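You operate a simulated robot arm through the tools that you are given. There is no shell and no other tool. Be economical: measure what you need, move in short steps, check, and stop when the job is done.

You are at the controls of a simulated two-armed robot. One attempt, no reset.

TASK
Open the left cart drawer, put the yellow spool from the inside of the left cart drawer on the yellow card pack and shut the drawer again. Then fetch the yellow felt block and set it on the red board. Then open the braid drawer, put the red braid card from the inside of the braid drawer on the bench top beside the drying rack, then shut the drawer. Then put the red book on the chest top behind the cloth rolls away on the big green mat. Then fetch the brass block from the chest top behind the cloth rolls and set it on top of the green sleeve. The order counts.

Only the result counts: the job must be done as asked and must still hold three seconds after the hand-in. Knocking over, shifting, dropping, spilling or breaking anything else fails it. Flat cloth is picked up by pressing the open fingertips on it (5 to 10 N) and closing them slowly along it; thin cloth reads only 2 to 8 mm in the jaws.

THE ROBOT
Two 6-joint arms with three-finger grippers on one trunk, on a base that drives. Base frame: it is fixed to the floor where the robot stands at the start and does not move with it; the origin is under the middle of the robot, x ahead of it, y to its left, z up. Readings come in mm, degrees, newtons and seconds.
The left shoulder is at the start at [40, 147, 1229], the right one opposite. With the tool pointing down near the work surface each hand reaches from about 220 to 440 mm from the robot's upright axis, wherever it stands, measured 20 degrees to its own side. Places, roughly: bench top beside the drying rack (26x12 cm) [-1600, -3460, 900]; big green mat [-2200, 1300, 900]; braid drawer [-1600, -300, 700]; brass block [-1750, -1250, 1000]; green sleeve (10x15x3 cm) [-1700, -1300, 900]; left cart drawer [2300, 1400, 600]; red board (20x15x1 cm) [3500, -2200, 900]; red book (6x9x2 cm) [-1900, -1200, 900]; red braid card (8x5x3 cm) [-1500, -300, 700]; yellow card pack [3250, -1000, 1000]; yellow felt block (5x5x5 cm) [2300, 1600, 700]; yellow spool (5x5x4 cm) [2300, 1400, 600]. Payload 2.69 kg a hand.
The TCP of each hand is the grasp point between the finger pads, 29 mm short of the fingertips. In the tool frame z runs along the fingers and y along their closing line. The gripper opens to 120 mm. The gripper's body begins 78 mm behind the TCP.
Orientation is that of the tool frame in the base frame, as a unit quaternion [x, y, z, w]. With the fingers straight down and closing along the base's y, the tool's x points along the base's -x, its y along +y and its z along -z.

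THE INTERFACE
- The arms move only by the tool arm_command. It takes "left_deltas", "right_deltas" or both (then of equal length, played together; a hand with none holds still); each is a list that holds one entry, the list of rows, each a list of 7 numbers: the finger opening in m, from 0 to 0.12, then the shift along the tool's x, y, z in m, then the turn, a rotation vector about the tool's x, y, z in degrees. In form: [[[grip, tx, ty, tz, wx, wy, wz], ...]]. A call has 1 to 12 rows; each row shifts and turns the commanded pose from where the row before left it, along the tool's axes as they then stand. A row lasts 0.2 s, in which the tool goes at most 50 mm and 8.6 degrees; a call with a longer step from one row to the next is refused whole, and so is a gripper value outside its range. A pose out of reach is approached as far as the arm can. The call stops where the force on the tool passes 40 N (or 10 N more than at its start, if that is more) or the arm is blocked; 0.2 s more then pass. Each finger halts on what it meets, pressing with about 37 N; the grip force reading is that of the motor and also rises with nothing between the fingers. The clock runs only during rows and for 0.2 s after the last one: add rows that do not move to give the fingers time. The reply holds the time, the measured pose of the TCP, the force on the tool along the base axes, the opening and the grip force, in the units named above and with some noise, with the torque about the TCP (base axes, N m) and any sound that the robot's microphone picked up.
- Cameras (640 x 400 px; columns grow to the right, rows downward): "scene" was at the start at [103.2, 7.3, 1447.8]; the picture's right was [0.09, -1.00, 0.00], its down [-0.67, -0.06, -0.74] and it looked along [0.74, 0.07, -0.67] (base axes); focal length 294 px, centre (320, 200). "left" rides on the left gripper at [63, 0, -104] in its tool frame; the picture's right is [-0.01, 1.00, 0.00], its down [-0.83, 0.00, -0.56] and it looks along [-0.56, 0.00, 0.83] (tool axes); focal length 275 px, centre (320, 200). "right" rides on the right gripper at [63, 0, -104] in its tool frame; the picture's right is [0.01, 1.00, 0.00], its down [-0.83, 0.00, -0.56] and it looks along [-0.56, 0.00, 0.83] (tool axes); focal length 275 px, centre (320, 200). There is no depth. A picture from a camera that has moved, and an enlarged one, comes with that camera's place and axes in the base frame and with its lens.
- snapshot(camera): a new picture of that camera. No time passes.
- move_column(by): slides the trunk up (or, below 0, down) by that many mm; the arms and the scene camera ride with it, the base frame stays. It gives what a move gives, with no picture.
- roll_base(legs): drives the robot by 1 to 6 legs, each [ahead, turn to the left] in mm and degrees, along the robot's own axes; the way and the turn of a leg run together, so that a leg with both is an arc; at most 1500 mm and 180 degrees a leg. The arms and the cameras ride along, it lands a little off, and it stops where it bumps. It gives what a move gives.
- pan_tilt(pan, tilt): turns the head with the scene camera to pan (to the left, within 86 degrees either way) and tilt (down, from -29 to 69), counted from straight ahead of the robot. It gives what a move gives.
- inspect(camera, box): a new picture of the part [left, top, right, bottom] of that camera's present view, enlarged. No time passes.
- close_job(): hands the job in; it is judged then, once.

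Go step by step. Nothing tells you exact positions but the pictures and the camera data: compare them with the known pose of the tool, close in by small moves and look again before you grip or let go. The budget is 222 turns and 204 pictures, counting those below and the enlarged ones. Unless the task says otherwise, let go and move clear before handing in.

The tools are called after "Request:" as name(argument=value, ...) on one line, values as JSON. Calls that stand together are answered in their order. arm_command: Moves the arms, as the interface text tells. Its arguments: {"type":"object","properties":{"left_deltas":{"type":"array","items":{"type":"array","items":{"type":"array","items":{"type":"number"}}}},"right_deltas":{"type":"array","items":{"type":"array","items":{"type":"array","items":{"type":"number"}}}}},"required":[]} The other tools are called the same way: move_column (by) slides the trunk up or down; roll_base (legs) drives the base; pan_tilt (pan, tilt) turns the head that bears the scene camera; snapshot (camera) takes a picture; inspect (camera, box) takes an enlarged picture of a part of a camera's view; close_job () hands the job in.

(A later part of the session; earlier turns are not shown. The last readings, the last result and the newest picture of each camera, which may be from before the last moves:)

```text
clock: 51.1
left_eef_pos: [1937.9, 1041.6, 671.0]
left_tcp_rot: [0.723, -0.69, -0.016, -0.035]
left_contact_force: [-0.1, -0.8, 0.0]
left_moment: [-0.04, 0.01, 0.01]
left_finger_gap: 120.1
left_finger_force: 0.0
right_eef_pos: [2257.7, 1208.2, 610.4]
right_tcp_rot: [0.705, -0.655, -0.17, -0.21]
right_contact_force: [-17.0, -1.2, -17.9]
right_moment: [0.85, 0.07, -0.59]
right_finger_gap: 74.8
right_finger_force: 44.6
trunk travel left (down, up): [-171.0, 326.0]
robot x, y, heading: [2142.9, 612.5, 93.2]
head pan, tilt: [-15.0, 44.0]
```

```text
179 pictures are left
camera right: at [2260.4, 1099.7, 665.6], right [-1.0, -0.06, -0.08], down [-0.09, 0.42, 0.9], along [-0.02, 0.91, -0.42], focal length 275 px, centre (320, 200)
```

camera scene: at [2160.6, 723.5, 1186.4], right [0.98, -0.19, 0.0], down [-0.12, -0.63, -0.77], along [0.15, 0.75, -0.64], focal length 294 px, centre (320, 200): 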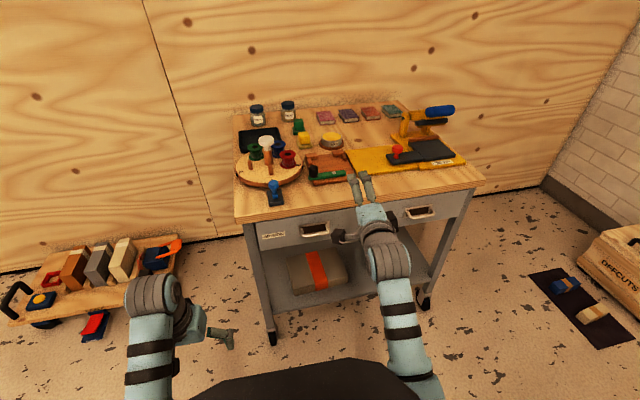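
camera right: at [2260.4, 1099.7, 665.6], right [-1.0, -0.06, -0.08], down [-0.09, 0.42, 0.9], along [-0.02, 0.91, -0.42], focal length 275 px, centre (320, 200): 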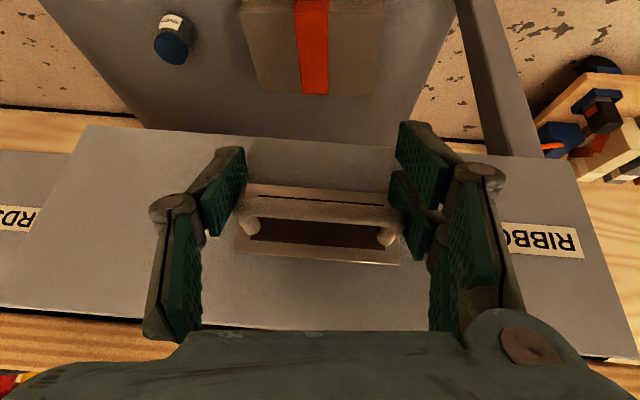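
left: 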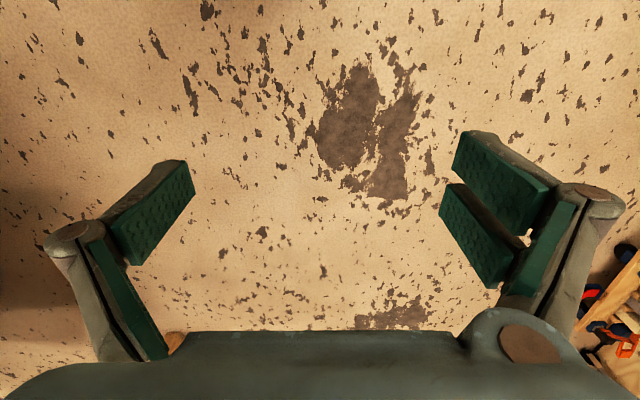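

The drawer is opening. Continue pulling with a slight correction.

Request:
roll_base(legs=[[-80, 0.6], [-80, 0.4]])

Request:
pan_tilt(pan=-15, tilt=55)

Request:
snapshot(camera="scene")

```text
clock: 52.9
left_eef_pos: [1930.6, 885.1, 668.9]
left_tcp_rot: [0.732, -0.68, -0.014, -0.036]
left_contact_force: [-0.4, -0.2, 0.4]
left_moment: [-0.04, 0.01, 0.0]
left_finger_gap: 120.1
left_finger_force: 0.0
right_eef_pos: [2226.4, 1053.7, 605.7]
right_tcp_rot: [0.72, -0.643, -0.181, -0.188]
right_contact_force: [-60.3, -2.7, -14.7]
right_moment: [-0.97, -1.06, 0.83]
right_finger_gap: 0.0
right_finger_force: 29.9
trunk travel left (down, up): [-171.0, 326.0]
robot x, y, heading: [2157.3, 463.4, 95.5]
head pan, tilt: [-15.0, 44.0]
stopped in leg 2: the force on the tool passed its limit at 42 N (the readings are from after the stop); the commanded pose is now the measured one
```

```text
clock: 53.6
left_eef_pos: [1932.2, 886.1, 668.4]
left_tcp_rot: [0.731, -0.681, -0.013, -0.037]
left_contact_force: [-0.1, 0.3, 0.0]
left_moment: [-0.04, 0.0, -0.01]
left_finger_gap: 120.3
left_finger_force: 0.1
right_eef_pos: [2230.0, 1054.4, 606.7]
right_tcp_rot: [0.718, -0.645, -0.18, -0.19]
right_contact_force: [-63.4, -2.4, -19.5]
right_moment: [0.36, -0.99, 1.0]
right_finger_gap: 5.4
right_finger_force: 34.1
trunk travel left (down, up): [-171.0, 326.0]
robot x, y, heading: [2155.2, 464.3, 95.8]
head pan, tilt: [-15.0, 55.0]
```

```text
178 pictures are left
camera scene: at [2154.3, 557.0, 1245.8], right [0.99, -0.17, 0.01], down [-0.13, -0.81, -0.57], along [0.1, 0.56, -0.82], focal length 294 px, centre (320, 200)
```

scene: 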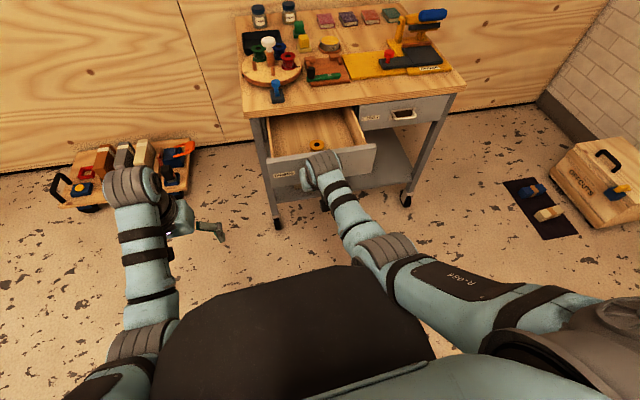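

The drawer is open and the yellow spool is visible in it; the gripper slipped with a sideways load. Check the hand.

Request:
snapshot(camera="right")

Request:
inspect(camera="scene", box=[240, 90, 400, 220])

```text
177 pictures are left
camera right: at [2238.2, 947.3, 663.0], right [-0.99, -0.1, -0.04], down [-0.08, 0.43, 0.9], along [-0.07, 0.9, -0.44], focal length 275 px, centre (320, 200)
```

right: 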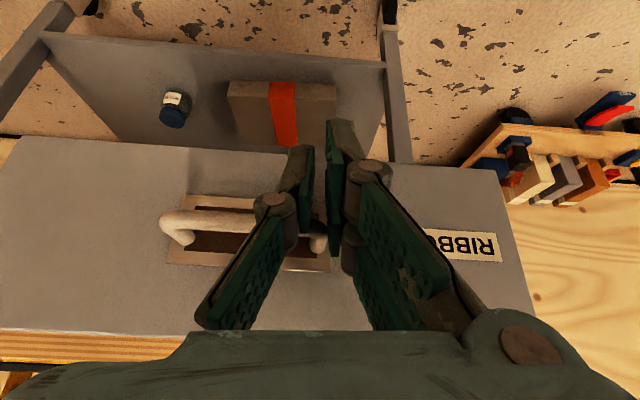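

```text
3.08 times, centred on (320, 155) of scene
camera zoom: at [2154.3, 557.0, 1245.8], right [0.99, -0.17, 0.01], down [-0.13, -0.81, -0.57], along [0.1, 0.56, -0.82], focal length 906 px, centre (320, 338)
```

zoom: 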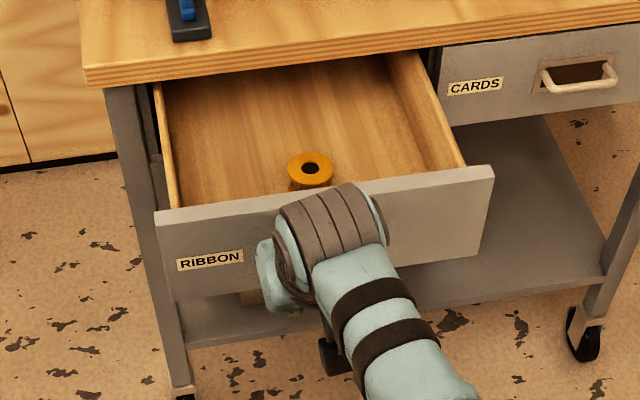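

The drawer is open ~180 mm with the spool at about (2255, 1194, 610). Move the hand off the handle to the left and withdraw.

Request:
arm_command(right_deltas=[[[0.01, 0, 0.012, 0, 0, 0, 0], [0.01, 0.0, 0.01, -0.01, 0, 0, 0], [0.01, 0.01, 0.01, -0.03, 0, 0, 0], [0.02, 0.01, 0, -0.04, 0, 0, 0], [0.03, 0, 0, -0.045, 0, 0, 0]]])

Request:
snapshot(camera="scene")

```text
clock: 55.0
left_eef_pos: [1937.0, 885.0, 672.1]
left_tcp_rot: [0.731, -0.681, -0.017, -0.035]
left_contact_force: [-1.0, -0.5, -0.3]
left_moment: [-0.01, 0.01, -0.03]
left_finger_gap: 120.0
left_finger_force: 0.1
right_eef_pos: [2281.8, 1021.8, 752.7]
right_tcp_rot: [0.691, -0.641, -0.172, -0.285]
right_contact_force: [0.2, 0.4, -0.7]
right_moment: [0.0, 0.0, 0.0]
right_finger_gap: 29.9
right_finger_force: 0.0
trunk travel left (down, up): [-171.0, 326.0]
robot x, y, heading: [2150.3, 464.8, 95.0]
head pan, tilt: [-15.0, 55.0]
stopped in row 5 (right hand): the arm was blocked; the commanded pose is now the measured one
```

```text
175 pictures are left
camera scene: at [2164.7, 554.6, 1246.0], right [0.98, -0.18, 0.0], down [-0.15, -0.81, -0.57], along [0.1, 0.56, -0.82], focal length 294 px, centre (320, 200)
```

scene: 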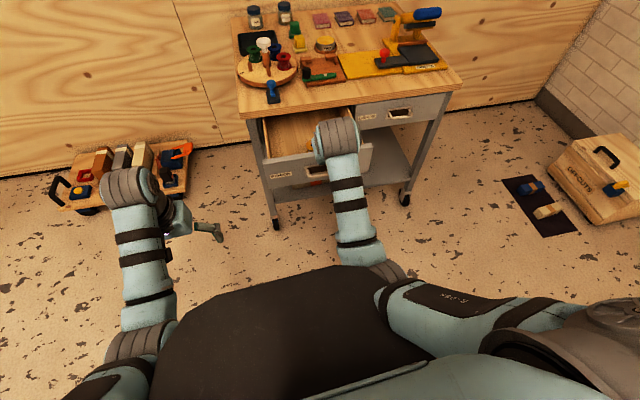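

Hand is clear. Now level the hand's yaw/roll and pitch it to ~70° down before approaching the spool.

Request:
arm_command(right_deltas=[[[0.06, 0, 0, -0.01, -3.6, -1, -4.6], [0.08, 0, 0, -0.01, -3.5, -1, -4.6], [0.09, 0, 0, 0, 0, 0, 8], [0.09, 0, 0, 0, 0, 0, 8], [0.09, 0, 0, 0, 0, 6.3, 0], [0.09, 0, 0, 0, 0, 6.3, 0], [0.09, 0, 0, 0, 0, 6.3, 0]]])

Request:
snapshot(camera="right")

```text
clock: 56.6
left_eef_pos: [1936.1, 885.1, 672.7]
left_tcp_rot: [0.731, -0.681, -0.018, -0.035]
left_contact_force: [0.5, 0.8, 0.5]
left_moment: [0.0, -0.02, 0.02]
left_finger_gap: 120.0
left_finger_force: 0.0
right_eef_pos: [2275.0, 1009.0, 765.6]
right_tcp_rot: [0.698, -0.695, -0.123, -0.119]
right_contact_force: [-1.0, 0.9, 0.3]
right_moment: [0.01, 0.0, 0.01]
right_finger_gap: 89.8
right_finger_force: 0.1
trunk travel left (down, up): [-171.0, 326.0]
robot x, y, heading: [2155.1, 462.1, 94.9]
head pan, tilt: [-15.0, 55.0]
```

```text
174 pictures are left
camera right: at [2277.4, 913.2, 841.9], right [-1.0, -0.01, 0.01], down [0.0, 0.6, 0.8], along [-0.01, 0.8, -0.6], focal length 275 px, centre (320, 200)
```

right: 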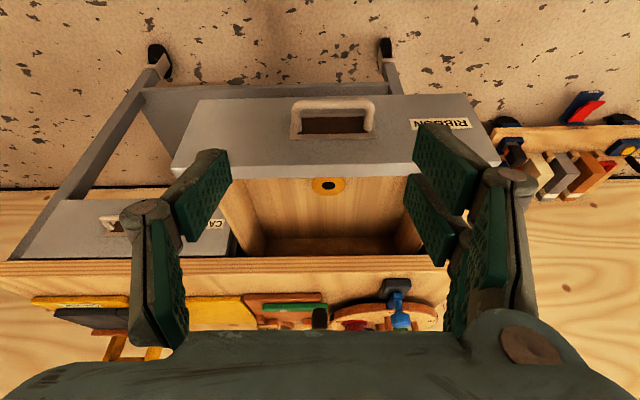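

Clear view of the spool at about (2261, 1188). Drive forward 177 mm over it.

Request:
roll_base(legs=[[177, 0]])

Request:
arm_command(right_deltas=[[[0.09, 0.013, 0, 0.037, 0, 0, 0], [0.09, 0.013, 0, 0.037, 0, 0, 0]]])

Request:
snapshot(camera="right")

```text
clock: 58.1
left_eef_pos: [1922.1, 1065.7, 671.4]
left_tcp_rot: [0.731, -0.681, -0.018, -0.036]
left_contact_force: [-0.1, 0.7, 1.4]
left_moment: [-0.04, -0.01, -0.01]
left_finger_gap: 119.9
left_finger_force: 0.0
right_eef_pos: [2259.4, 1187.9, 765.9]
right_tcp_rot: [0.699, -0.695, -0.124, -0.118]
right_contact_force: [-0.2, -0.4, -1.2]
right_moment: [0.0, 0.01, 0.0]
right_finger_gap: 90.1
right_finger_force: 0.0
trunk travel left (down, up): [-171.0, 326.0]
robot x, y, heading: [2137.7, 638.3, 94.6]
head pan, tilt: [-15.0, 55.0]
```

```text
clock: 58.7
left_eef_pos: [1922.5, 1065.1, 672.7]
left_tcp_rot: [0.73, -0.682, -0.016, -0.034]
left_contact_force: [0.2, 0.2, 0.1]
left_moment: [0.02, -0.01, 0.02]
left_finger_gap: 120.1
left_finger_force: 0.0
right_eef_pos: [2259.6, 1190.1, 686.9]
right_tcp_rot: [0.698, -0.695, -0.124, -0.119]
right_contact_force: [0.3, -0.7, -0.2]
right_moment: [-0.01, 0.0, 0.01]
right_finger_gap: 89.9
right_finger_force: 0.3
trunk travel left (down, up): [-171.0, 326.0]
robot x, y, heading: [2138.9, 642.6, 94.8]
head pan, tilt: [-15.0, 55.0]
```

```text
173 pictures are left
camera right: at [2261.9, 1094.1, 762.4], right [-1.0, -0.01, 0.01], down [0.0, 0.59, 0.8], along [-0.01, 0.8, -0.59], focal length 275 px, centre (320, 200)
```

right: 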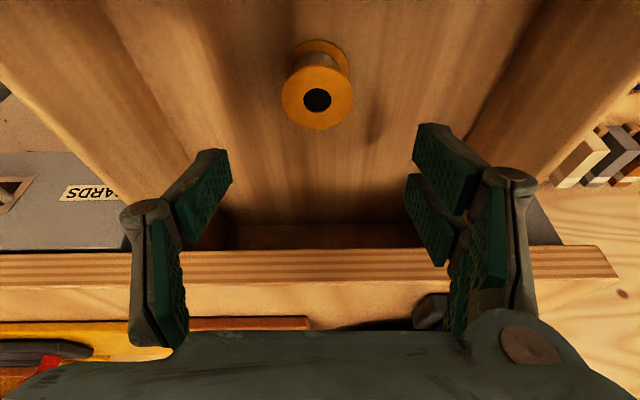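

Spool top is near z 600, centre about (2262, 1200). Descend partway and recheck.

Request:
arm_command(right_deltas=[[[0.09, 0.005, -0.001, 0.03, 0, 0, 0], [0.09, 0.006, -0.001, 0.03, 0, 0, 0]]])

Request:
snapshot(camera="right")

```text
clock: 59.3
left_eef_pos: [1922.5, 1065.6, 671.6]
left_tcp_rot: [0.73, -0.682, -0.017, -0.035]
left_contact_force: [0.5, 0.0, -0.4]
left_moment: [-0.02, 0.0, -0.01]
left_finger_gap: 120.2
left_finger_force: 0.1
right_eef_pos: [2261.6, 1200.2, 626.4]
right_tcp_rot: [0.698, -0.695, -0.124, -0.119]
right_contact_force: [-0.4, -0.1, 0.0]
right_moment: [-0.02, 0.0, 0.03]
right_finger_gap: 90.0
right_finger_force: 0.0
trunk travel left (down, up): [-171.0, 326.0]
robot x, y, heading: [2135.7, 643.8, 94.6]
head pan, tilt: [-15.0, 55.0]
```

```text
172 pictures are left
camera right: at [2263.4, 1105.3, 702.5], right [-1.0, -0.01, 0.01], down [0.0, 0.59, 0.8], along [-0.01, 0.8, -0.59], focal length 275 px, centre (320, 200)
```

right: 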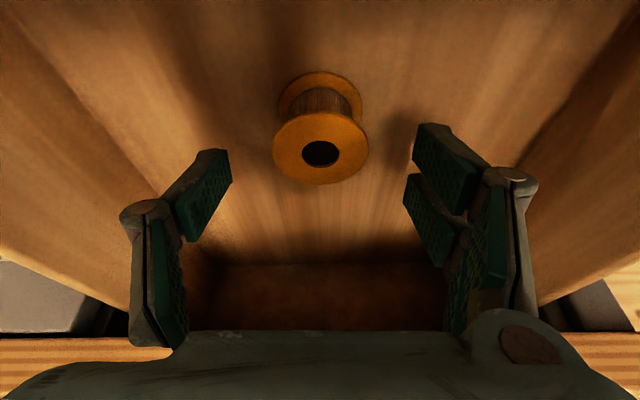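

Spool: centre (2262, 1200), z 558–597. Descend to TCP z ≈ 591 and grip.

Request:
arm_command(right_deltas=[[[0.09, 0.006, 0, 0.0165, 0, 0, 0], [0.09, 0.006, 0, 0.0165, 0, 0, 0], [0.09, 0, 0, 0, 0, 0, 0], [0.07, 0, 0, 0, 0, 0, 0], [0.055, 0, 0, 0, 0, 0, 0], [0.04, 0, 0, 0, 0, 0, 0], [0.03, 0, 0, 0, 0, 0, 0], [0.03, 0, 0, 0, 0, 0, 0]]])

Request:
snapshot(camera="right")

```text
clock: 59.9
left_eef_pos: [1921.9, 1064.1, 672.8]
left_tcp_rot: [0.73, -0.682, -0.016, -0.036]
left_contact_force: [0.4, -0.1, -0.6]
left_moment: [-0.02, -0.03, 0.0]
left_finger_gap: 120.1
left_finger_force: 0.0
right_eef_pos: [2258.7, 1204.9, 603.8]
right_tcp_rot: [0.697, -0.694, -0.131, -0.124]
right_contact_force: [-0.9, -1.3, 17.7]
right_moment: [-1.86, -0.24, -0.17]
right_finger_gap: 90.0
right_finger_force: 0.0
trunk travel left (down, up): [-171.0, 326.0]
robot x, y, heading: [2141.0, 642.0, 94.8]
head pan, tilt: [-15.0, 55.0]
stopped in row 3 (right hand): the force on the tool passed its limit at 54 N (the readings are from after the stop); the commanded pose is now the measured one
```

```text
171 pictures are left
camera right: at [2262.2, 1108.3, 676.8], right [-1.0, -0.01, 0.01], down [0.0, 0.58, 0.81], along [-0.01, 0.81, -0.58], focal length 275 px, centre (320, 200)
```

right: 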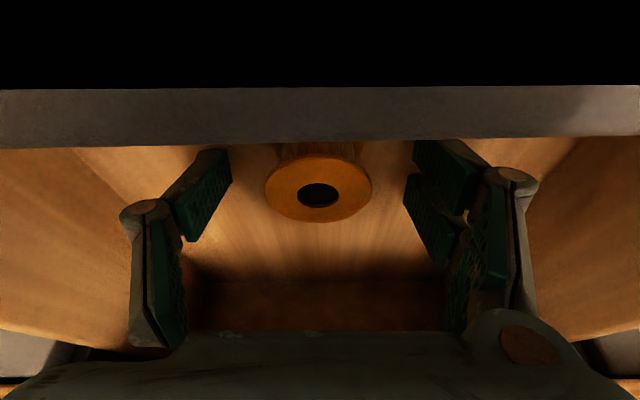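

The camera housing rests on the drawer-front edge. Lift slightly, pitch 8° steeper to raise the camera, then descend again.

Request:
arm_command(right_deltas=[[[0.09, -0.003, 0, -0.01, 0, 0, 0], [0.09, 0, 0, 0, 0, 8, 0], [0.09, 0, 0, 0, 0, 4, 0]]])

```text
clock: 60.7
left_eef_pos: [1923.4, 1065.8, 671.1]
left_tcp_rot: [0.731, -0.682, -0.018, -0.035]
left_contact_force: [-0.8, -1.1, 0.2]
left_moment: [0.0, 0.01, 0.01]
left_finger_gap: 120.1
left_finger_force: 0.0
right_eef_pos: [2259.9, 1203.5, 611.2]
right_tcp_rot: [0.707, -0.703, -0.055, -0.05]
right_contact_force: [0.0, 0.0, 0.1]
right_moment: [-0.02, 0.0, -0.01]
right_finger_gap: 89.9
right_finger_force: 0.1
trunk travel left (down, up): [-171.0, 326.0]
robot x, y, heading: [2137.6, 644.7, 94.9]
head pan, tilt: [-15.0, 55.0]
```

Request:
arm_command(right_deltas=[[[0.09, 0.003, -0.002, 0.009, 0, 0, 0], [0.09, 0.003, 0, 0.009, 0, 0, 0], [0.09, 0, 0, 0, 0, 0, 0], [0.075, 0, 0, 0, 0, 0, 0], [0.065, 0, 0, 0, 0, 0, 0], [0.055, 0, 0, 0, 0, 0, 0], [0.045, 0, 0, 0, 0, 0, 0], [0.035, 0, 0, 0, 0, 0, 0], [0.03, 0, 0, 0, 0, 0, 0]]])

Request:
snapshot(camera="right")

```text
clock: 61.7
left_eef_pos: [1918.1, 1061.3, 674.9]
left_tcp_rot: [0.732, -0.68, -0.017, -0.038]
left_contact_force: [-0.2, 0.6, -0.2]
left_moment: [-0.02, 0.01, 0.02]
left_finger_gap: 120.2
left_finger_force: 0.0
right_eef_pos: [2251.1, 1205.2, 604.5]
right_tcp_rot: [0.707, -0.701, -0.07, -0.055]
right_contact_force: [-28.1, -1.5, 68.7]
right_moment: [-1.14, 2.87, -0.51]
right_finger_gap: 56.7
right_finger_force: 24.1
trunk travel left (down, up): [-171.0, 326.0]
robot x, y, heading: [2140.0, 645.2, 95.1]
head pan, tilt: [-15.0, 55.0]
stopped in row 4 (right hand): the force on the tool passed its limit at 44 N (the readings are from after the stop); the commanded pose is now the measured one
```

```text
170 pictures are left
camera right: at [2254.6, 1124.4, 695.1], right [-1.0, -0.02, 0.02], down [0.0, 0.72, 0.69], along [-0.03, 0.69, -0.72], focal length 275 px, centre (320, 200)
```

right: 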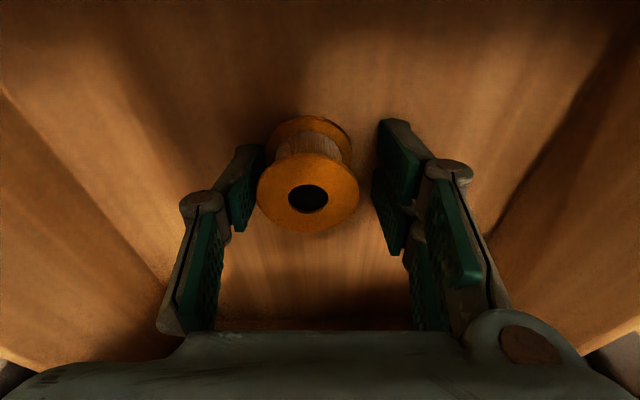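

The finger tips hit the drawer floor, so it's higher than estimated. Raise 13 mm, then close on the spool.

Request:
arm_command(right_deltas=[[[0.07, -0.002, 0, -0.013, 0, 0, 0], [0.07, 0, 0, 0, 0, 0, 0]]])

Request:
snapshot(camera="right")

```text
clock: 62.3
left_eef_pos: [1920.3, 1063.5, 671.9]
left_tcp_rot: [0.732, -0.68, -0.016, -0.035]
left_contact_force: [0.1, -0.1, 0.0]
left_moment: [0.02, -0.03, 0.04]
left_finger_gap: 120.0
left_finger_force: 0.0
right_eef_pos: [2260.1, 1201.2, 605.8]
right_tcp_rot: [0.708, -0.702, -0.057, -0.052]
right_contact_force: [-0.4, 0.2, 0.1]
right_moment: [0.05, -0.02, -0.03]
right_finger_gap: 70.0
right_finger_force: 0.0
trunk travel left (down, up): [-171.0, 326.0]
robot x, y, heading: [2138.6, 646.1, 95.0]
head pan, tilt: [-15.0, 55.0]
```

```text
169 pictures are left
camera right: at [2262.8, 1122.4, 698.8], right [-1.0, -0.01, 0.01], down [0.0, 0.74, 0.68], along [-0.01, 0.68, -0.74], focal length 275 px, centre (320, 200)
```

right: 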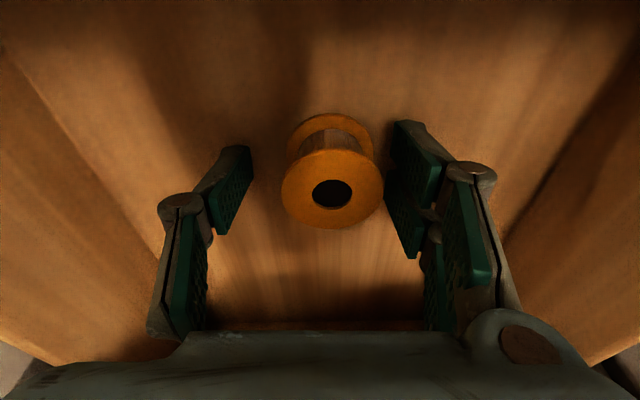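

Request:
arm_command(right_deltas=[[[0.07, 0, 0.004, 0, 0, 0, 0], [0.06, 0, 0, 0, 0, 0, 0], [0.05, 0, 0, 0, 0, 0, 0], [0.045, 0, 0, 0, 0, 0, 0], [0.035, 0, 0, 0, 0, 0, 0], [0.03, 0, 0, 0, 0, 0, 0], [0.03, 0, 0, 0, 0, 0, 0]]])

Request:
snapshot(camera="right")

```text
clock: 63.9
left_eef_pos: [1919.9, 1065.0, 671.0]
left_tcp_rot: [0.731, -0.681, -0.017, -0.035]
left_contact_force: [-0.5, -0.1, -0.2]
left_moment: [-0.01, 0.03, -0.02]
left_finger_gap: 119.8
left_finger_force: 0.1
right_eef_pos: [2255.8, 1202.6, 606.8]
right_tcp_rot: [0.707, -0.702, -0.06, -0.05]
right_contact_force: [-0.4, 0.2, 1.2]
right_moment: [-0.01, -0.04, 0.01]
right_finger_gap: 43.7
right_finger_force: 37.0
trunk travel left (down, up): [-171.0, 326.0]
robot x, y, heading: [2136.7, 642.9, 95.0]
head pan, tilt: [-15.0, 55.0]
```

```text
168 pictures are left
camera right: at [2259.2, 1123.6, 698.4], right [-1.0, -0.01, 0.01], down [0.0, 0.74, 0.68], along [-0.02, 0.68, -0.74], focal length 275 px, centre (320, 200)
```

right: 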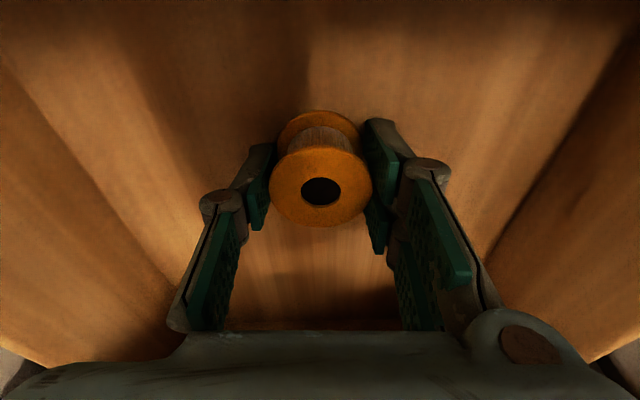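

Gripped at 43.7 mm. Lift out and check.

Request:
arm_command(right_deltas=[[[0.03, -0.003, 0, -0.02, 0, 0, 0], [0.03, -0.006, 0, -0.0396, 0, 0, 0], [0.03, -0.006, 0, -0.0396, 0, 0, 0], [0.03, -0.006, 0, -0.0396, 0, 0, 0]]])

Request:
snapshot(camera="right")

```text
clock: 64.9
left_eef_pos: [1918.8, 1063.8, 672.7]
left_tcp_rot: [0.731, -0.681, -0.018, -0.035]
left_contact_force: [0.3, -0.5, -0.4]
left_moment: [0.0, -0.01, 0.0]
left_finger_gap: 120.0
left_finger_force: 0.0
right_eef_pos: [2258.6, 1198.8, 748.1]
right_tcp_rot: [0.707, -0.703, -0.059, -0.05]
right_contact_force: [-0.3, -0.5, 0.2]
right_moment: [-0.03, 0.0, 0.01]
right_finger_gap: 43.3
right_finger_force: 37.0
trunk travel left (down, up): [-171.0, 326.0]
robot x, y, heading: [2139.8, 640.4, 94.9]
head pan, tilt: [-15.0, 55.0]
```

```text
167 pictures are left
camera right: at [2260.6, 1120.1, 839.8], right [-1.0, -0.01, 0.01], down [0.0, 0.74, 0.68], along [-0.02, 0.68, -0.74], focal length 275 px, centre (320, 200)
```

right: 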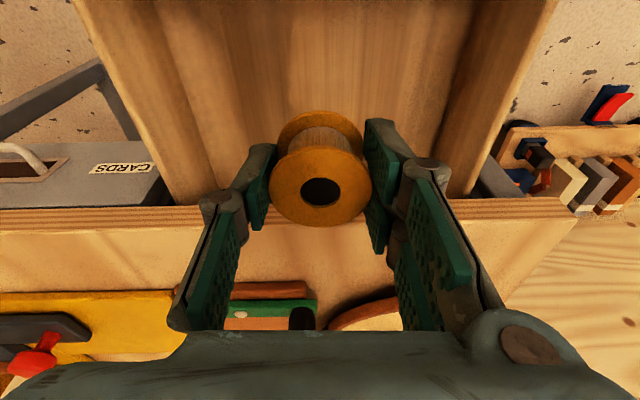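

The spool is held securely. Raise the trunk, back away, and drive to the back bench near the yellow card pack.

Request:
roll_base(legs=[[-250, 0]])

Request:
move_column(by=320)

Request:
roll_base(legs=[[0, -173.3], [1421, 0], [0, 78.3]])

Request:
pan_tilt(pan=0, tilt=35)

Request:
snapshot(camera="scene")

```text
clock: 66.7
left_eef_pos: [1941.5, 813.0, 670.6]
left_tcp_rot: [0.732, -0.681, -0.017, -0.035]
left_contact_force: [0.7, -0.4, 0.2]
left_moment: [-0.01, 0.0, 0.02]
left_finger_gap: 119.6
left_finger_force: 0.1
right_eef_pos: [2278.6, 948.1, 747.4]
right_tcp_rot: [0.707, -0.703, -0.059, -0.05]
right_contact_force: [0.3, 0.6, -0.3]
right_moment: [0.04, 0.01, 0.02]
right_finger_gap: 43.2
right_finger_force: 37.0
trunk travel left (down, up): [-171.0, 326.0]
robot x, y, heading: [2157.9, 389.0, 94.9]
head pan, tilt: [-15.0, 55.0]
```

```text
clock: 69.9
left_eef_pos: [1942.4, 813.1, 992.1]
left_tcp_rot: [0.731, -0.681, -0.017, -0.035]
left_contact_force: [0.2, -0.7, -0.4]
left_moment: [0.02, -0.01, -0.01]
left_finger_gap: 119.7
left_finger_force: 0.0
right_eef_pos: [2279.0, 947.7, 1066.3]
right_tcp_rot: [0.707, -0.703, -0.058, -0.05]
right_contact_force: [-0.6, -0.7, 0.5]
right_moment: [-0.02, 0.01, 0.0]
right_finger_gap: 43.1
right_finger_force: 36.8
trunk travel left (down, up): [-491.0, 6.0]
robot x, y, heading: [2162.1, 393.4, 94.8]
head pan, tilt: [-15.0, 55.0]
```

```text
clock: 87.5
left_eef_pos: [2930.6, -834.7, 990.6]
left_tcp_rot: [-0.001, 0.999, -0.014, 0.037]
left_contact_force: [-0.5, 0.1, 0.0]
left_moment: [0.04, 0.01, 0.04]
left_finger_gap: 120.0
left_finger_force: 0.1
right_eef_pos: [3043.0, -1180.4, 1066.2]
right_tcp_rot: [0.031, 0.997, 0.004, 0.077]
right_contact_force: [0.0, 0.6, 0.0]
right_moment: [-0.02, 0.01, -0.01]
right_finger_gap: 42.8
right_finger_force: 37.1
trunk travel left (down, up): [-491.0, 6.0]
robot x, y, heading: [2498.6, -1022.4, 0.8]
head pan, tilt: [-15.0, 55.0]
```

```text
clock: 88.3
left_eef_pos: [2930.8, -834.6, 990.7]
left_tcp_rot: [-0.001, 0.999, -0.014, 0.037]
left_contact_force: [-0.2, 0.1, -0.3]
left_moment: [0.01, 0.0, 0.01]
left_finger_gap: 120.2
left_finger_force: 0.1
right_eef_pos: [3042.4, -1179.9, 1065.7]
right_tcp_rot: [0.031, 0.997, 0.004, 0.076]
right_contact_force: [-0.3, -0.1, -0.8]
right_moment: [-0.04, -0.02, 0.0]
right_finger_gap: 42.8
right_finger_force: 37.3
trunk travel left (down, up): [-491.0, 6.0]
robot x, y, heading: [2496.0, -1026.5, 1.1]
head pan, tilt: [0.0, 35.0]
```

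```text
166 pictures are left
camera scene: at [2603.7, -1021.9, 1593.4], right [0.02, -1.0, 0.0], down [-0.57, -0.01, -0.82], along [0.82, 0.01, -0.57], focal length 294 px, centre (320, 200)
```

scene: 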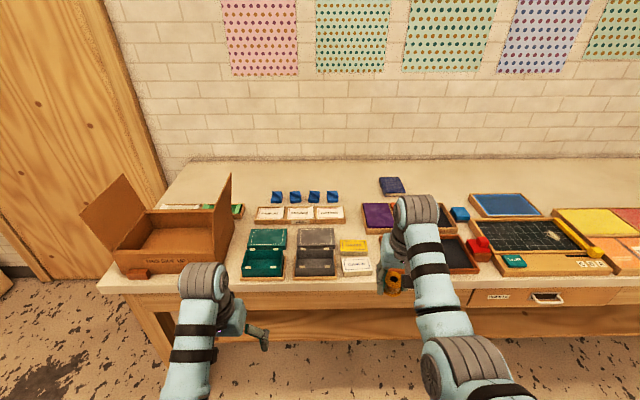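

Request:
inspect(camera="scene", box=[220, 180, 420, 305])

Request:
snapshot(camera="left")

```text
3.20 times, centred on (320, 242) of scene
camera zoom: at [2603.7, -1021.9, 1593.4], right [0.02, -1.0, 0.0], down [-0.57, -0.01, -0.82], along [0.82, 0.01, -0.57], focal length 942 px, centre (320, 64)
```

zoom: 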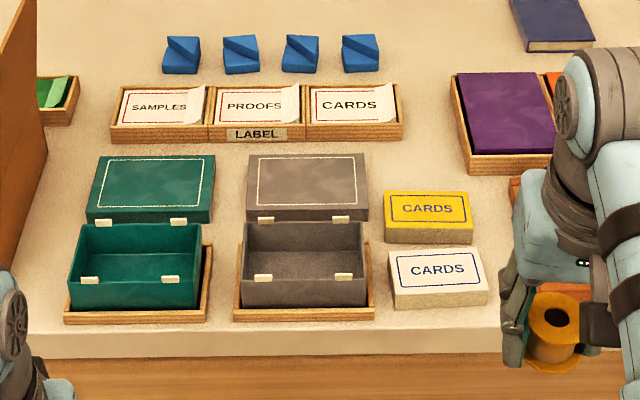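

```text
164 pictures are left
camera left: at [2860.2, -831.3, 1091.2], right [0.0, 1.0, -0.03], down [0.79, 0.02, 0.61], along [0.61, -0.02, -0.79], focal length 275 px, centre (320, 200)
```

left: 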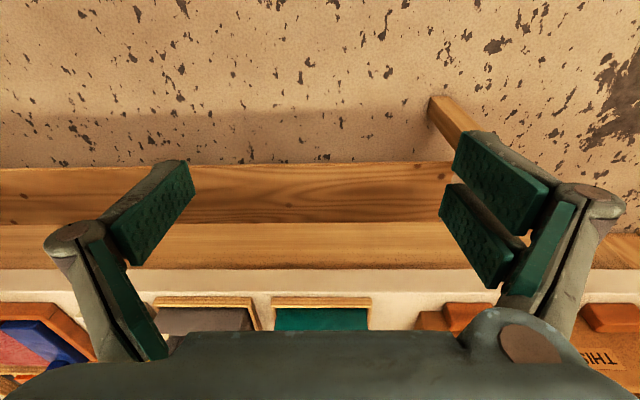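

The yellow card pack is ahead near (3255, -1117). Check the right-hand camera for a second bearing.

Request:
snapshot(camera="right")

```text
163 pictures are left
camera right: at [2966.0, -1177.2, 1158.5], right [0.06, 1.0, 0.01], down [0.73, -0.05, 0.68], along [0.68, -0.03, -0.74], focal length 275 px, centre (320, 200)
```

right: 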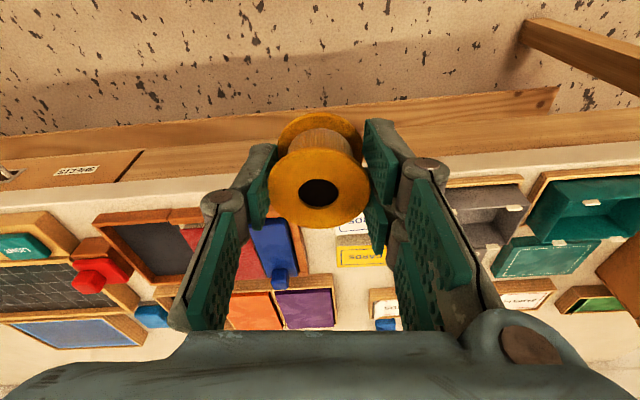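

Triangulation gives the pack at roughly (3335, -1128, ~895). Drive in 200 mm and shift the hand left, then recheck.

Request:
roll_base(legs=[[200, 0]])

Request:
arm_command(right_deltas=[[[0.03, 0, 0.025, 0, 0, 0, 0], [0.03, 0, 0.025, 0, 0, 0, 0]]])

Request:
snapshot(camera="right")

Request:
snapshot(camera="scene")

```text
clock: 89.9
left_eef_pos: [3128.4, -832.6, 991.8]
left_tcp_rot: [-0.002, 0.999, -0.013, 0.039]
left_contact_force: [-0.7, -0.2, -0.3]
left_moment: [-0.01, -0.05, 0.0]
left_finger_gap: 119.9
left_finger_force: 0.0
right_eef_pos: [3241.8, -1177.0, 1068.6]
right_tcp_rot: [0.031, 0.996, 0.004, 0.08]
right_contact_force: [0.0, 0.5, -0.1]
right_moment: [0.02, -0.02, -0.02]
right_finger_gap: 42.6
right_finger_force: 36.6
trunk travel left (down, up): [-491.0, 6.0]
robot x, y, heading: [2697.6, -1021.0, 0.9]
head pan, tilt: [0.0, 35.0]
```

```text
clock: 90.5
left_eef_pos: [3131.0, -831.0, 992.7]
left_tcp_rot: [-0.001, 0.999, -0.015, 0.037]
left_contact_force: [0.1, -0.2, 0.5]
left_moment: [-0.01, -0.01, 0.0]
left_finger_gap: 120.1
left_finger_force: 0.0
right_eef_pos: [3246.9, -1123.9, 1068.8]
right_tcp_rot: [0.031, 0.996, 0.003, 0.078]
right_contact_force: [-0.5, 0.0, 0.0]
right_moment: [0.01, -0.02, 0.04]
right_finger_gap: 42.9
right_finger_force: 37.5
trunk travel left (down, up): [-491.0, 6.0]
robot x, y, heading: [2695.2, -1020.5, 1.0]
head pan, tilt: [0.0, 35.0]
```

```text
162 pictures are left
camera right: at [3170.4, -1122.2, 1160.9], right [0.06, 1.0, 0.01], down [0.73, -0.05, 0.68], along [0.68, -0.03, -0.73], focal length 275 px, centre (320, 200)
```

right: 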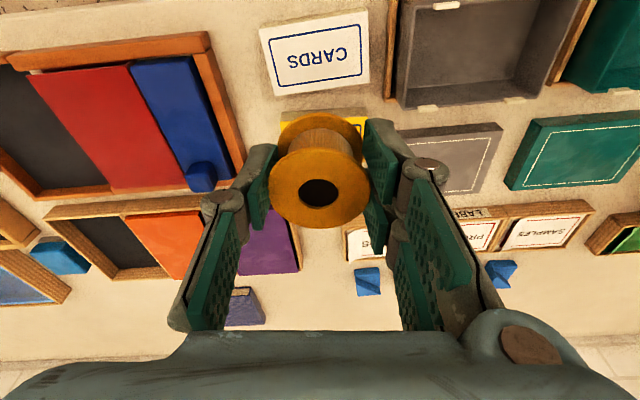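

```text
161 pictures are left
camera scene: at [2803.4, -1016.7, 1593.7], right [0.02, -1.0, 0.0], down [-0.57, -0.01, -0.82], along [0.82, 0.01, -0.57], focal length 294 px, centre (320, 200)
```

scene: 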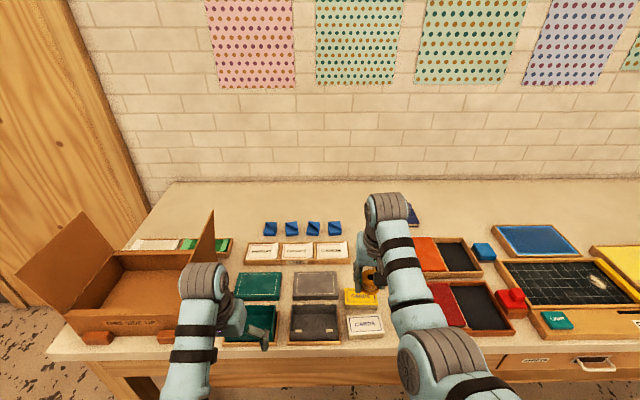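

The pack top is at about z 900, centred near (3330, -1124). Retract the left hand a bit, drive 83 mm forward, then descend with the right arm.

Request:
arm_command(left_deltas=[[[0.06, 0.04, 0, 0, 0, 0, 0], [0.03, 0.04, 0, 0, 0, 0, 0], [0.03, 0.03, 0, 0, 0, 0, 0]]])

Request:
roll_base(legs=[[82, 0]])

Request:
arm_command(right_deltas=[[[0.03, 0.006, 0, 0.0346, 0, 0, 0], [0.03, 0.006, 0, 0.0346, 0, 0, 0]]])

Request:
snapshot(camera="right")

Request:
inspect(camera="scene", box=[260, 220, 460, 345])

```text
clock: 91.3
left_eef_pos: [3032.3, -836.6, 951.8]
left_tcp_rot: [-0.001, 0.999, -0.014, 0.039]
left_contact_force: [0.0, -0.8, 0.5]
left_moment: [0.01, -0.04, 0.01]
left_finger_gap: 30.2
left_finger_force: 0.0
left hand out of reach, approached as far as the arm can: row 1, 2, 3
right_eef_pos: [3247.2, -1125.7, 1069.1]
right_tcp_rot: [0.03, 0.996, 0.004, 0.079]
right_contact_force: [0.3, -0.3, -0.2]
right_moment: [0.01, -0.01, -0.01]
right_finger_gap: 42.9
right_finger_force: 36.9
trunk travel left (down, up): [-491.0, 6.0]
robot x, y, heading: [2698.5, -1018.8, 0.9]
head pan, tilt: [0.0, 35.0]
```

```text
clock: 92.4
left_eef_pos: [3104.3, -835.0, 955.4]
left_tcp_rot: [-0.001, 0.999, -0.014, 0.044]
left_contact_force: [-0.1, -0.9, -0.4]
left_moment: [0.0, -0.06, -0.01]
left_finger_gap: 30.1
left_finger_force: 0.0
right_eef_pos: [3318.5, -1124.3, 1075.5]
right_tcp_rot: [0.031, 0.996, 0.003, 0.083]
right_contact_force: [-0.7, 0.1, -0.8]
right_moment: [0.0, -0.02, -0.02]
right_finger_gap: 42.7
right_finger_force: 37.5
trunk travel left (down, up): [-491.0, 6.0]
robot x, y, heading: [2780.7, -1017.2, 0.9]
head pan, tilt: [0.0, 35.0]
```

```text
clock: 93.0
left_eef_pos: [3113.8, -836.7, 953.2]
left_tcp_rot: [-0.001, 0.999, -0.014, 0.039]
left_contact_force: [0.6, 0.9, 0.4]
left_moment: [-0.01, -0.06, -0.02]
left_finger_gap: 30.3
left_finger_force: 0.2
right_eef_pos: [3325.7, -1124.1, 997.7]
right_tcp_rot: [0.031, 0.996, 0.003, 0.078]
right_contact_force: [0.0, 0.1, 0.0]
right_moment: [0.01, -0.01, 0.02]
right_finger_gap: 42.5
right_finger_force: 37.2
trunk travel left (down, up): [-491.0, 6.0]
robot x, y, heading: [2778.5, -1019.1, 0.6]
head pan, tilt: [0.0, 35.0]
```

```text
160 pictures are left
camera right: at [3249.1, -1121.9, 1089.9], right [0.06, 1.0, 0.01], down [0.73, -0.05, 0.68], along [0.68, -0.03, -0.73], focal length 275 px, centre (320, 200)
```

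right: 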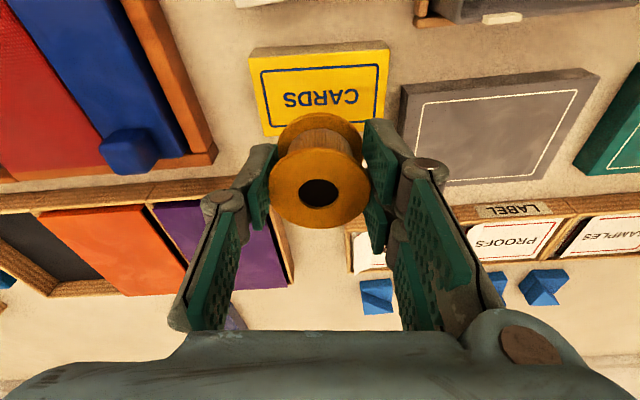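

```text
3.20 times, centred on (360, 282) of scene
camera zoom: at [2886.5, -1017.7, 1593.6], right [0.02, -1.0, 0.0], down [-0.57, -0.01, -0.82], along [0.82, 0.01, -0.57], focal length 942 px, centre (192, -64)
```

zoom: 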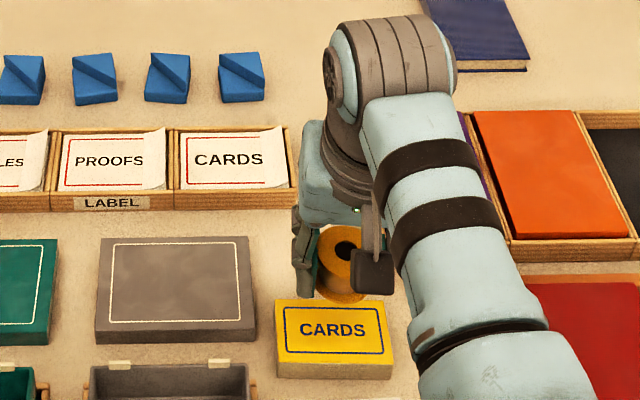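

Spool is aligned over the pack. Descend to just above it.

Request:
arm_command(right_deltas=[[[0.03, 0.004, 0, 0.026, 0, 0, 0], [0.03, 0.004, 0, 0.025, 0, 0, 0], [0.03, 0, 0, 0, 0, 0, 0]]])

Request:
inspect(camera="scene", box=[310, 270, 430, 345])

Request:
snapshot(camera="right")

```text
clock: 93.8
left_eef_pos: [3112.3, -836.8, 953.1]
left_tcp_rot: [-0.001, 0.999, -0.014, 0.039]
left_contact_force: [0.2, 0.6, 0.6]
left_moment: [0.02, 0.02, -0.01]
left_finger_gap: 29.9
left_finger_force: 0.0
right_eef_pos: [3326.3, -1123.9, 944.7]
right_tcp_rot: [0.031, 0.997, 0.004, 0.077]
right_contact_force: [-0.6, 0.2, -0.3]
right_moment: [0.02, -0.01, 0.0]
right_finger_gap: 42.4
right_finger_force: 37.0
trunk travel left (down, up): [-491.0, 6.0]
robot x, y, heading: [2778.9, -1022.0, 1.0]
head pan, tilt: [0.0, 35.0]
```

```text
5.33 times, centred on (370, 308) of scene
camera zoom: at [2885.8, -1017.4, 1593.7], right [0.02, -1.0, 0.0], down [-0.57, -0.01, -0.82], along [0.82, 0.01, -0.57], focal length 1570 px, centre (53, -373)
```

zoom: 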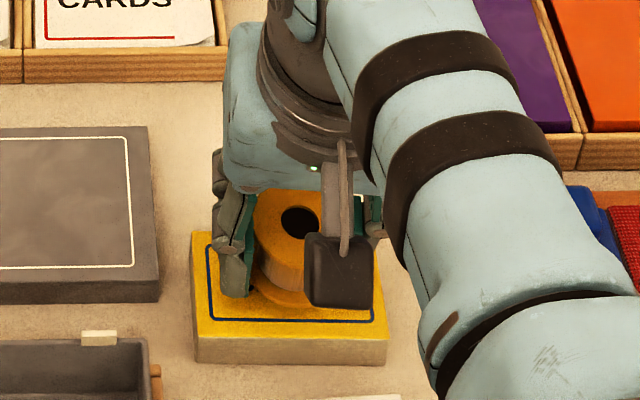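

```text
157 pictures are left
camera right: at [3248.4, -1121.5, 1037.7], right [0.06, 1.0, 0.01], down [0.73, -0.05, 0.68], along [0.68, -0.03, -0.73], focal length 275 px, centre (320, 200)
```

right: 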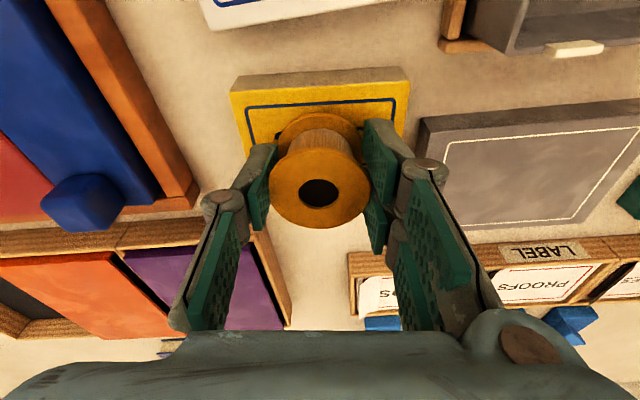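

Request:
arm_command(right_deltas=[[[0.03, 0.0005, 0, 0.003, 0, 0, 0], [0.03, 0.0005, 0, 0.002, 0, 0, 0], [0.03, 0, 0, 0, 0, 0, 0]]])

Request:
arm_command(right_deltas=[[[0.03, 0.0005, 0, 0.003, 0, 0, 0], [0.03, 0, 0, 0, 0, 0, 0]]])

```text
clock: 94.6
left_eef_pos: [3112.2, -835.2, 952.2]
left_tcp_rot: [-0.002, 0.999, -0.013, 0.038]
left_contact_force: [0.4, -0.1, -0.2]
left_moment: [0.02, -0.03, 0.03]
left_finger_gap: 29.9
left_finger_force: 0.2
right_eef_pos: [3326.7, -1123.5, 941.6]
right_tcp_rot: [0.03, 0.997, 0.004, 0.077]
right_contact_force: [-0.3, 0.2, -1.0]
right_moment: [0.01, -0.02, 0.01]
right_finger_gap: 42.6
right_finger_force: 36.8
trunk travel left (down, up): [-491.0, 6.0]
robot x, y, heading: [2781.5, -1016.8, 0.8]
head pan, tilt: [0.0, 35.0]
```

```text
clock: 95.2
left_eef_pos: [3112.8, -835.4, 952.5]
left_tcp_rot: [-0.001, 0.999, -0.014, 0.038]
left_contact_force: [-0.1, 0.5, -0.4]
left_moment: [0.01, -0.01, 0.04]
left_finger_gap: 29.9
left_finger_force: 0.1
right_eef_pos: [3326.2, -1122.7, 939.5]
right_tcp_rot: [0.031, 0.996, 0.004, 0.078]
right_contact_force: [0.0, 0.3, -0.5]
right_moment: [0.03, -0.02, -0.01]
right_finger_gap: 42.3
right_finger_force: 37.5
trunk travel left (down, up): [-491.0, 6.0]
robot x, y, heading: [2779.0, -1022.0, 0.8]
head pan, tilt: [0.0, 35.0]
```

Request:
arm_command(right_deltas=[[[0.03, 0.0005, 0, 0.003, 0, 0, 0], [0.03, 0, 0, 0, 0, 0, 0]]])

Request:
arm_command(right_deltas=[[[0.03, 0.0005, 0, 0.003, 0, 0, 0], [0.03, 0, 0, 0, 0, 0, 0]]])

Request:
arm_command(right_deltas=[[[0.03, 0.0005, 0, 0.003, 0, 0, 0], [0.03, 0, 0, 0, 0, 0, 0]]])

```text
clock: 95.8
left_eef_pos: [3113.4, -836.4, 951.7]
left_tcp_rot: [-0.001, 0.999, -0.014, 0.039]
left_contact_force: [-0.9, -0.6, 0.9]
left_moment: [-0.02, -0.01, 0.02]
left_finger_gap: 30.0
left_finger_force: 0.0
right_eef_pos: [3326.4, -1123.7, 935.5]
right_tcp_rot: [0.03, 0.996, 0.004, 0.078]
right_contact_force: [0.5, -0.2, 0.9]
right_moment: [-0.06, 0.02, -0.04]
right_finger_gap: 42.0
right_finger_force: 36.8
trunk travel left (down, up): [-491.0, 6.0]
robot x, y, heading: [2780.6, -1025.0, 0.8]
head pan, tilt: [0.0, 35.0]
```

```text
clock: 96.4
left_eef_pos: [3112.1, -835.3, 952.5]
left_tcp_rot: [-0.001, 0.999, -0.014, 0.039]
left_contact_force: [-0.2, 1.0, -0.1]
left_moment: [0.0, -0.02, -0.01]
left_finger_gap: 30.0
left_finger_force: 0.1
right_eef_pos: [3325.9, -1123.0, 935.7]
right_tcp_rot: [0.03, 0.996, 0.004, 0.08]
right_contact_force: [3.0, -1.4, 19.6]
right_moment: [-0.35, 0.13, 0.09]
right_finger_gap: 42.4
right_finger_force: 36.5
trunk travel left (down, up): [-491.0, 6.0]
robot x, y, heading: [2783.6, -1020.1, 0.9]
head pan, tilt: [0.0, 35.0]
```

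```text
clock: 97.0
left_eef_pos: [3110.4, -835.0, 954.1]
left_tcp_rot: [-0.001, 0.999, -0.014, 0.04]
left_contact_force: [0.7, -0.1, 0.1]
left_moment: [-0.01, 0.01, -0.01]
left_finger_gap: 29.8
left_finger_force: 0.0
right_eef_pos: [3326.4, -1123.0, 935.5]
right_tcp_rot: [0.032, 0.996, 0.003, 0.083]
right_contact_force: [-6.2, -1.4, 16.3]
right_moment: [0.01, 0.43, 0.07]
right_finger_gap: 41.9
right_finger_force: 36.5
trunk travel left (down, up): [-491.0, 6.0]
robot x, y, heading: [2780.9, -1019.5, 0.7]
head pan, tilt: [0.0, 35.0]
stopped in row 2 (right hand): the force on the tool passed its limit at 41 N (the readings are from after the stop); the commanded pose is now the measured one
```

Contact made. Ease up 1.5 mm and open.

Request:
arm_command(right_deltas=[[[0.03, 0, 0, -0.0015, 0, 0, 0], [0.045, 0, 0, 0, 0, 0, 0], [0.055, 0, 0, 0, 0, 0, 0], [0.07, 0, 0, 0, 0, 0, 0], [0.08, 0, 0, 0, 0, 0, 0], [0.08, 0, 0, 0, 0, 0, 0]]])

Request:
snapshot(camera="right")

```text
clock: 98.4
left_eef_pos: [3113.3, -834.7, 951.5]
left_tcp_rot: [-0.001, 0.999, -0.014, 0.038]
left_contact_force: [0.8, 0.3, -0.8]
left_moment: [-0.03, 0.0, 0.0]
left_finger_gap: 29.9
left_finger_force: 0.2
right_eef_pos: [3328.4, -1124.6, 933.9]
right_tcp_rot: [0.031, 0.996, 0.004, 0.081]
right_contact_force: [0.6, -0.8, -0.5]
right_moment: [0.02, 0.03, 0.01]
right_finger_gap: 80.0
right_finger_force: 0.1
trunk travel left (down, up): [-491.0, 6.0]
robot x, y, heading: [2781.0, -1019.6, 0.7]
head pan, tilt: [0.0, 35.0]
```

```text
156 pictures are left
camera right: at [3251.2, -1120.7, 1025.7], right [0.06, 1.0, 0.01], down [0.73, -0.05, 0.68], along [0.68, -0.03, -0.73], focal length 275 px, centre (320, 200)
```

right: 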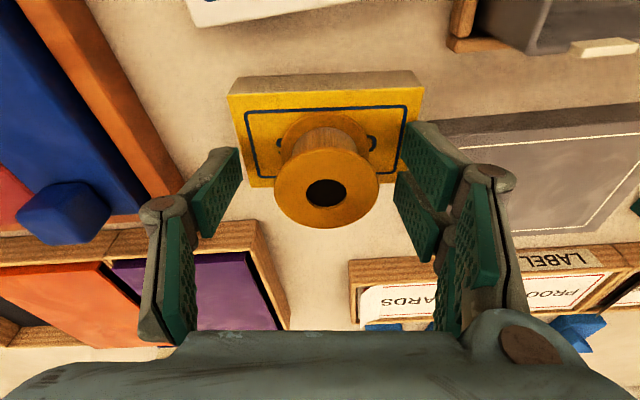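

The spool is standing on the pack. Lift off, back away, and return to the cart.

Request:
arm_command(right_deltas=[[[0.08, -0.004, 0, -0.03, 0, 0, 0], [0.08, -0.007, 0, -0.045, 0, 0, 0], [0.08, -0.007, 0, -0.045, 0, 0, 0]]])

Request:
inspect(camera="scene", box=[310, 270, 430, 345])

Request:
roll_base(legs=[[-330, 0], [0, 101.0], [1444, 0], [0, -6.7]])

Request:
pan_tilt(pan=-12, tilt=45)

Request:
snapshot(camera="scene")

```text
clock: 99.2
left_eef_pos: [3114.4, -835.3, 952.3]
left_tcp_rot: [-0.001, 0.999, -0.013, 0.038]
left_contact_force: [-0.7, -0.1, -0.5]
left_moment: [0.03, 0.06, -0.01]
left_finger_gap: 29.7
left_finger_force: 0.2
right_eef_pos: [3328.1, -1124.2, 1057.7]
right_tcp_rot: [0.032, 0.996, 0.003, 0.08]
right_contact_force: [0.0, -0.2, -0.3]
right_moment: [-0.02, 0.0, 0.01]
right_finger_gap: 80.2
right_finger_force: 0.2
trunk travel left (down, up): [-491.0, 6.0]
robot x, y, heading: [2779.8, -1017.2, 0.8]
head pan, tilt: [0.0, 35.0]
```

```text
5.33 times, centred on (370, 308) of scene
camera zoom: at [2887.2, -1017.0, 1593.6], right [0.02, -1.0, 0.0], down [-0.57, -0.01, -0.82], along [0.82, 0.01, -0.57], focal length 1570 px, centre (53, -373)
```

zoom: 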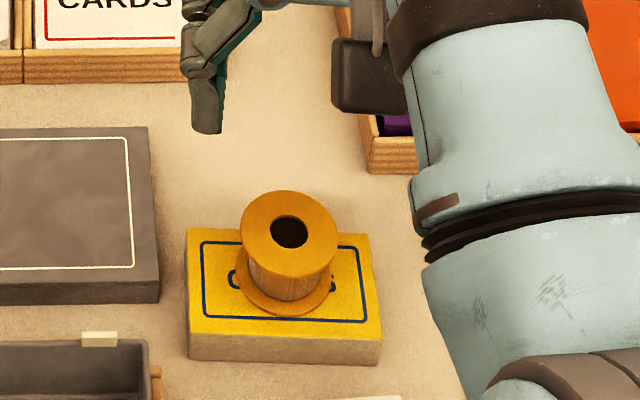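

```text
clock: 112.9
left_eef_pos: [1924.4, 683.5, 951.7]
left_tcp_rot: [0.736, -0.675, -0.018, -0.038]
left_contact_force: [0.4, 0.1, -0.5]
left_moment: [-0.04, -0.01, 0.0]
left_finger_gap: 29.8
left_finger_force: 0.1
right_eef_pos: [2193.3, 920.7, 1057.8]
right_tcp_rot: [0.712, -0.698, -0.062, -0.054]
right_contact_force: [0.1, 0.3, 0.2]
right_moment: [0.0, 0.0, -0.02]
right_finger_gap: 80.0
right_finger_force: 0.1
trunk travel left (down, up): [-491.0, 6.0]
robot x, y, heading: [2135.2, 367.0, 95.7]
head pan, tilt: [0.0, 35.0]
```

```text
clock: 113.7
left_eef_pos: [1924.7, 683.1, 951.7]
left_tcp_rot: [0.735, -0.676, -0.019, -0.036]
left_contact_force: [-0.5, -0.6, 0.2]
left_moment: [-0.02, 0.01, 0.02]
left_finger_gap: 30.0
left_finger_force: 0.0
right_eef_pos: [2194.6, 921.9, 1056.4]
right_tcp_rot: [0.712, -0.698, -0.062, -0.051]
right_contact_force: [0.3, -0.2, -0.1]
right_moment: [-0.04, 0.04, -0.01]
right_finger_gap: 80.1
right_finger_force: 0.0
trunk travel left (down, up): [-491.0, 6.0]
robot x, y, heading: [2135.4, 366.5, 95.9]
head pan, tilt: [-12.0, 45.0]
```

```text
154 pictures are left
camera scene: at [2142.3, 466.7, 1578.8], right [0.99, -0.11, 0.0], down [-0.08, -0.7, -0.71], along [0.08, 0.7, -0.71], focal length 294 px, centre (320, 200)
```

scene: 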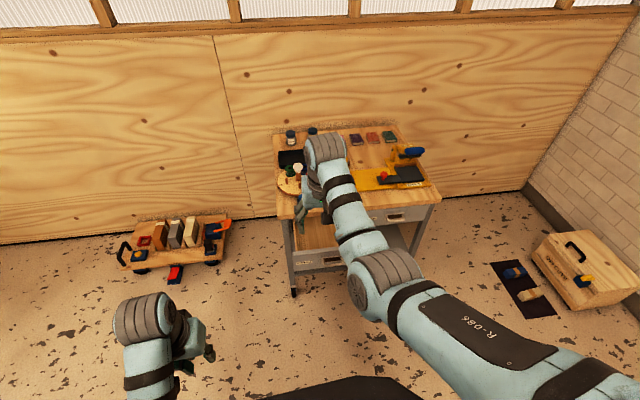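

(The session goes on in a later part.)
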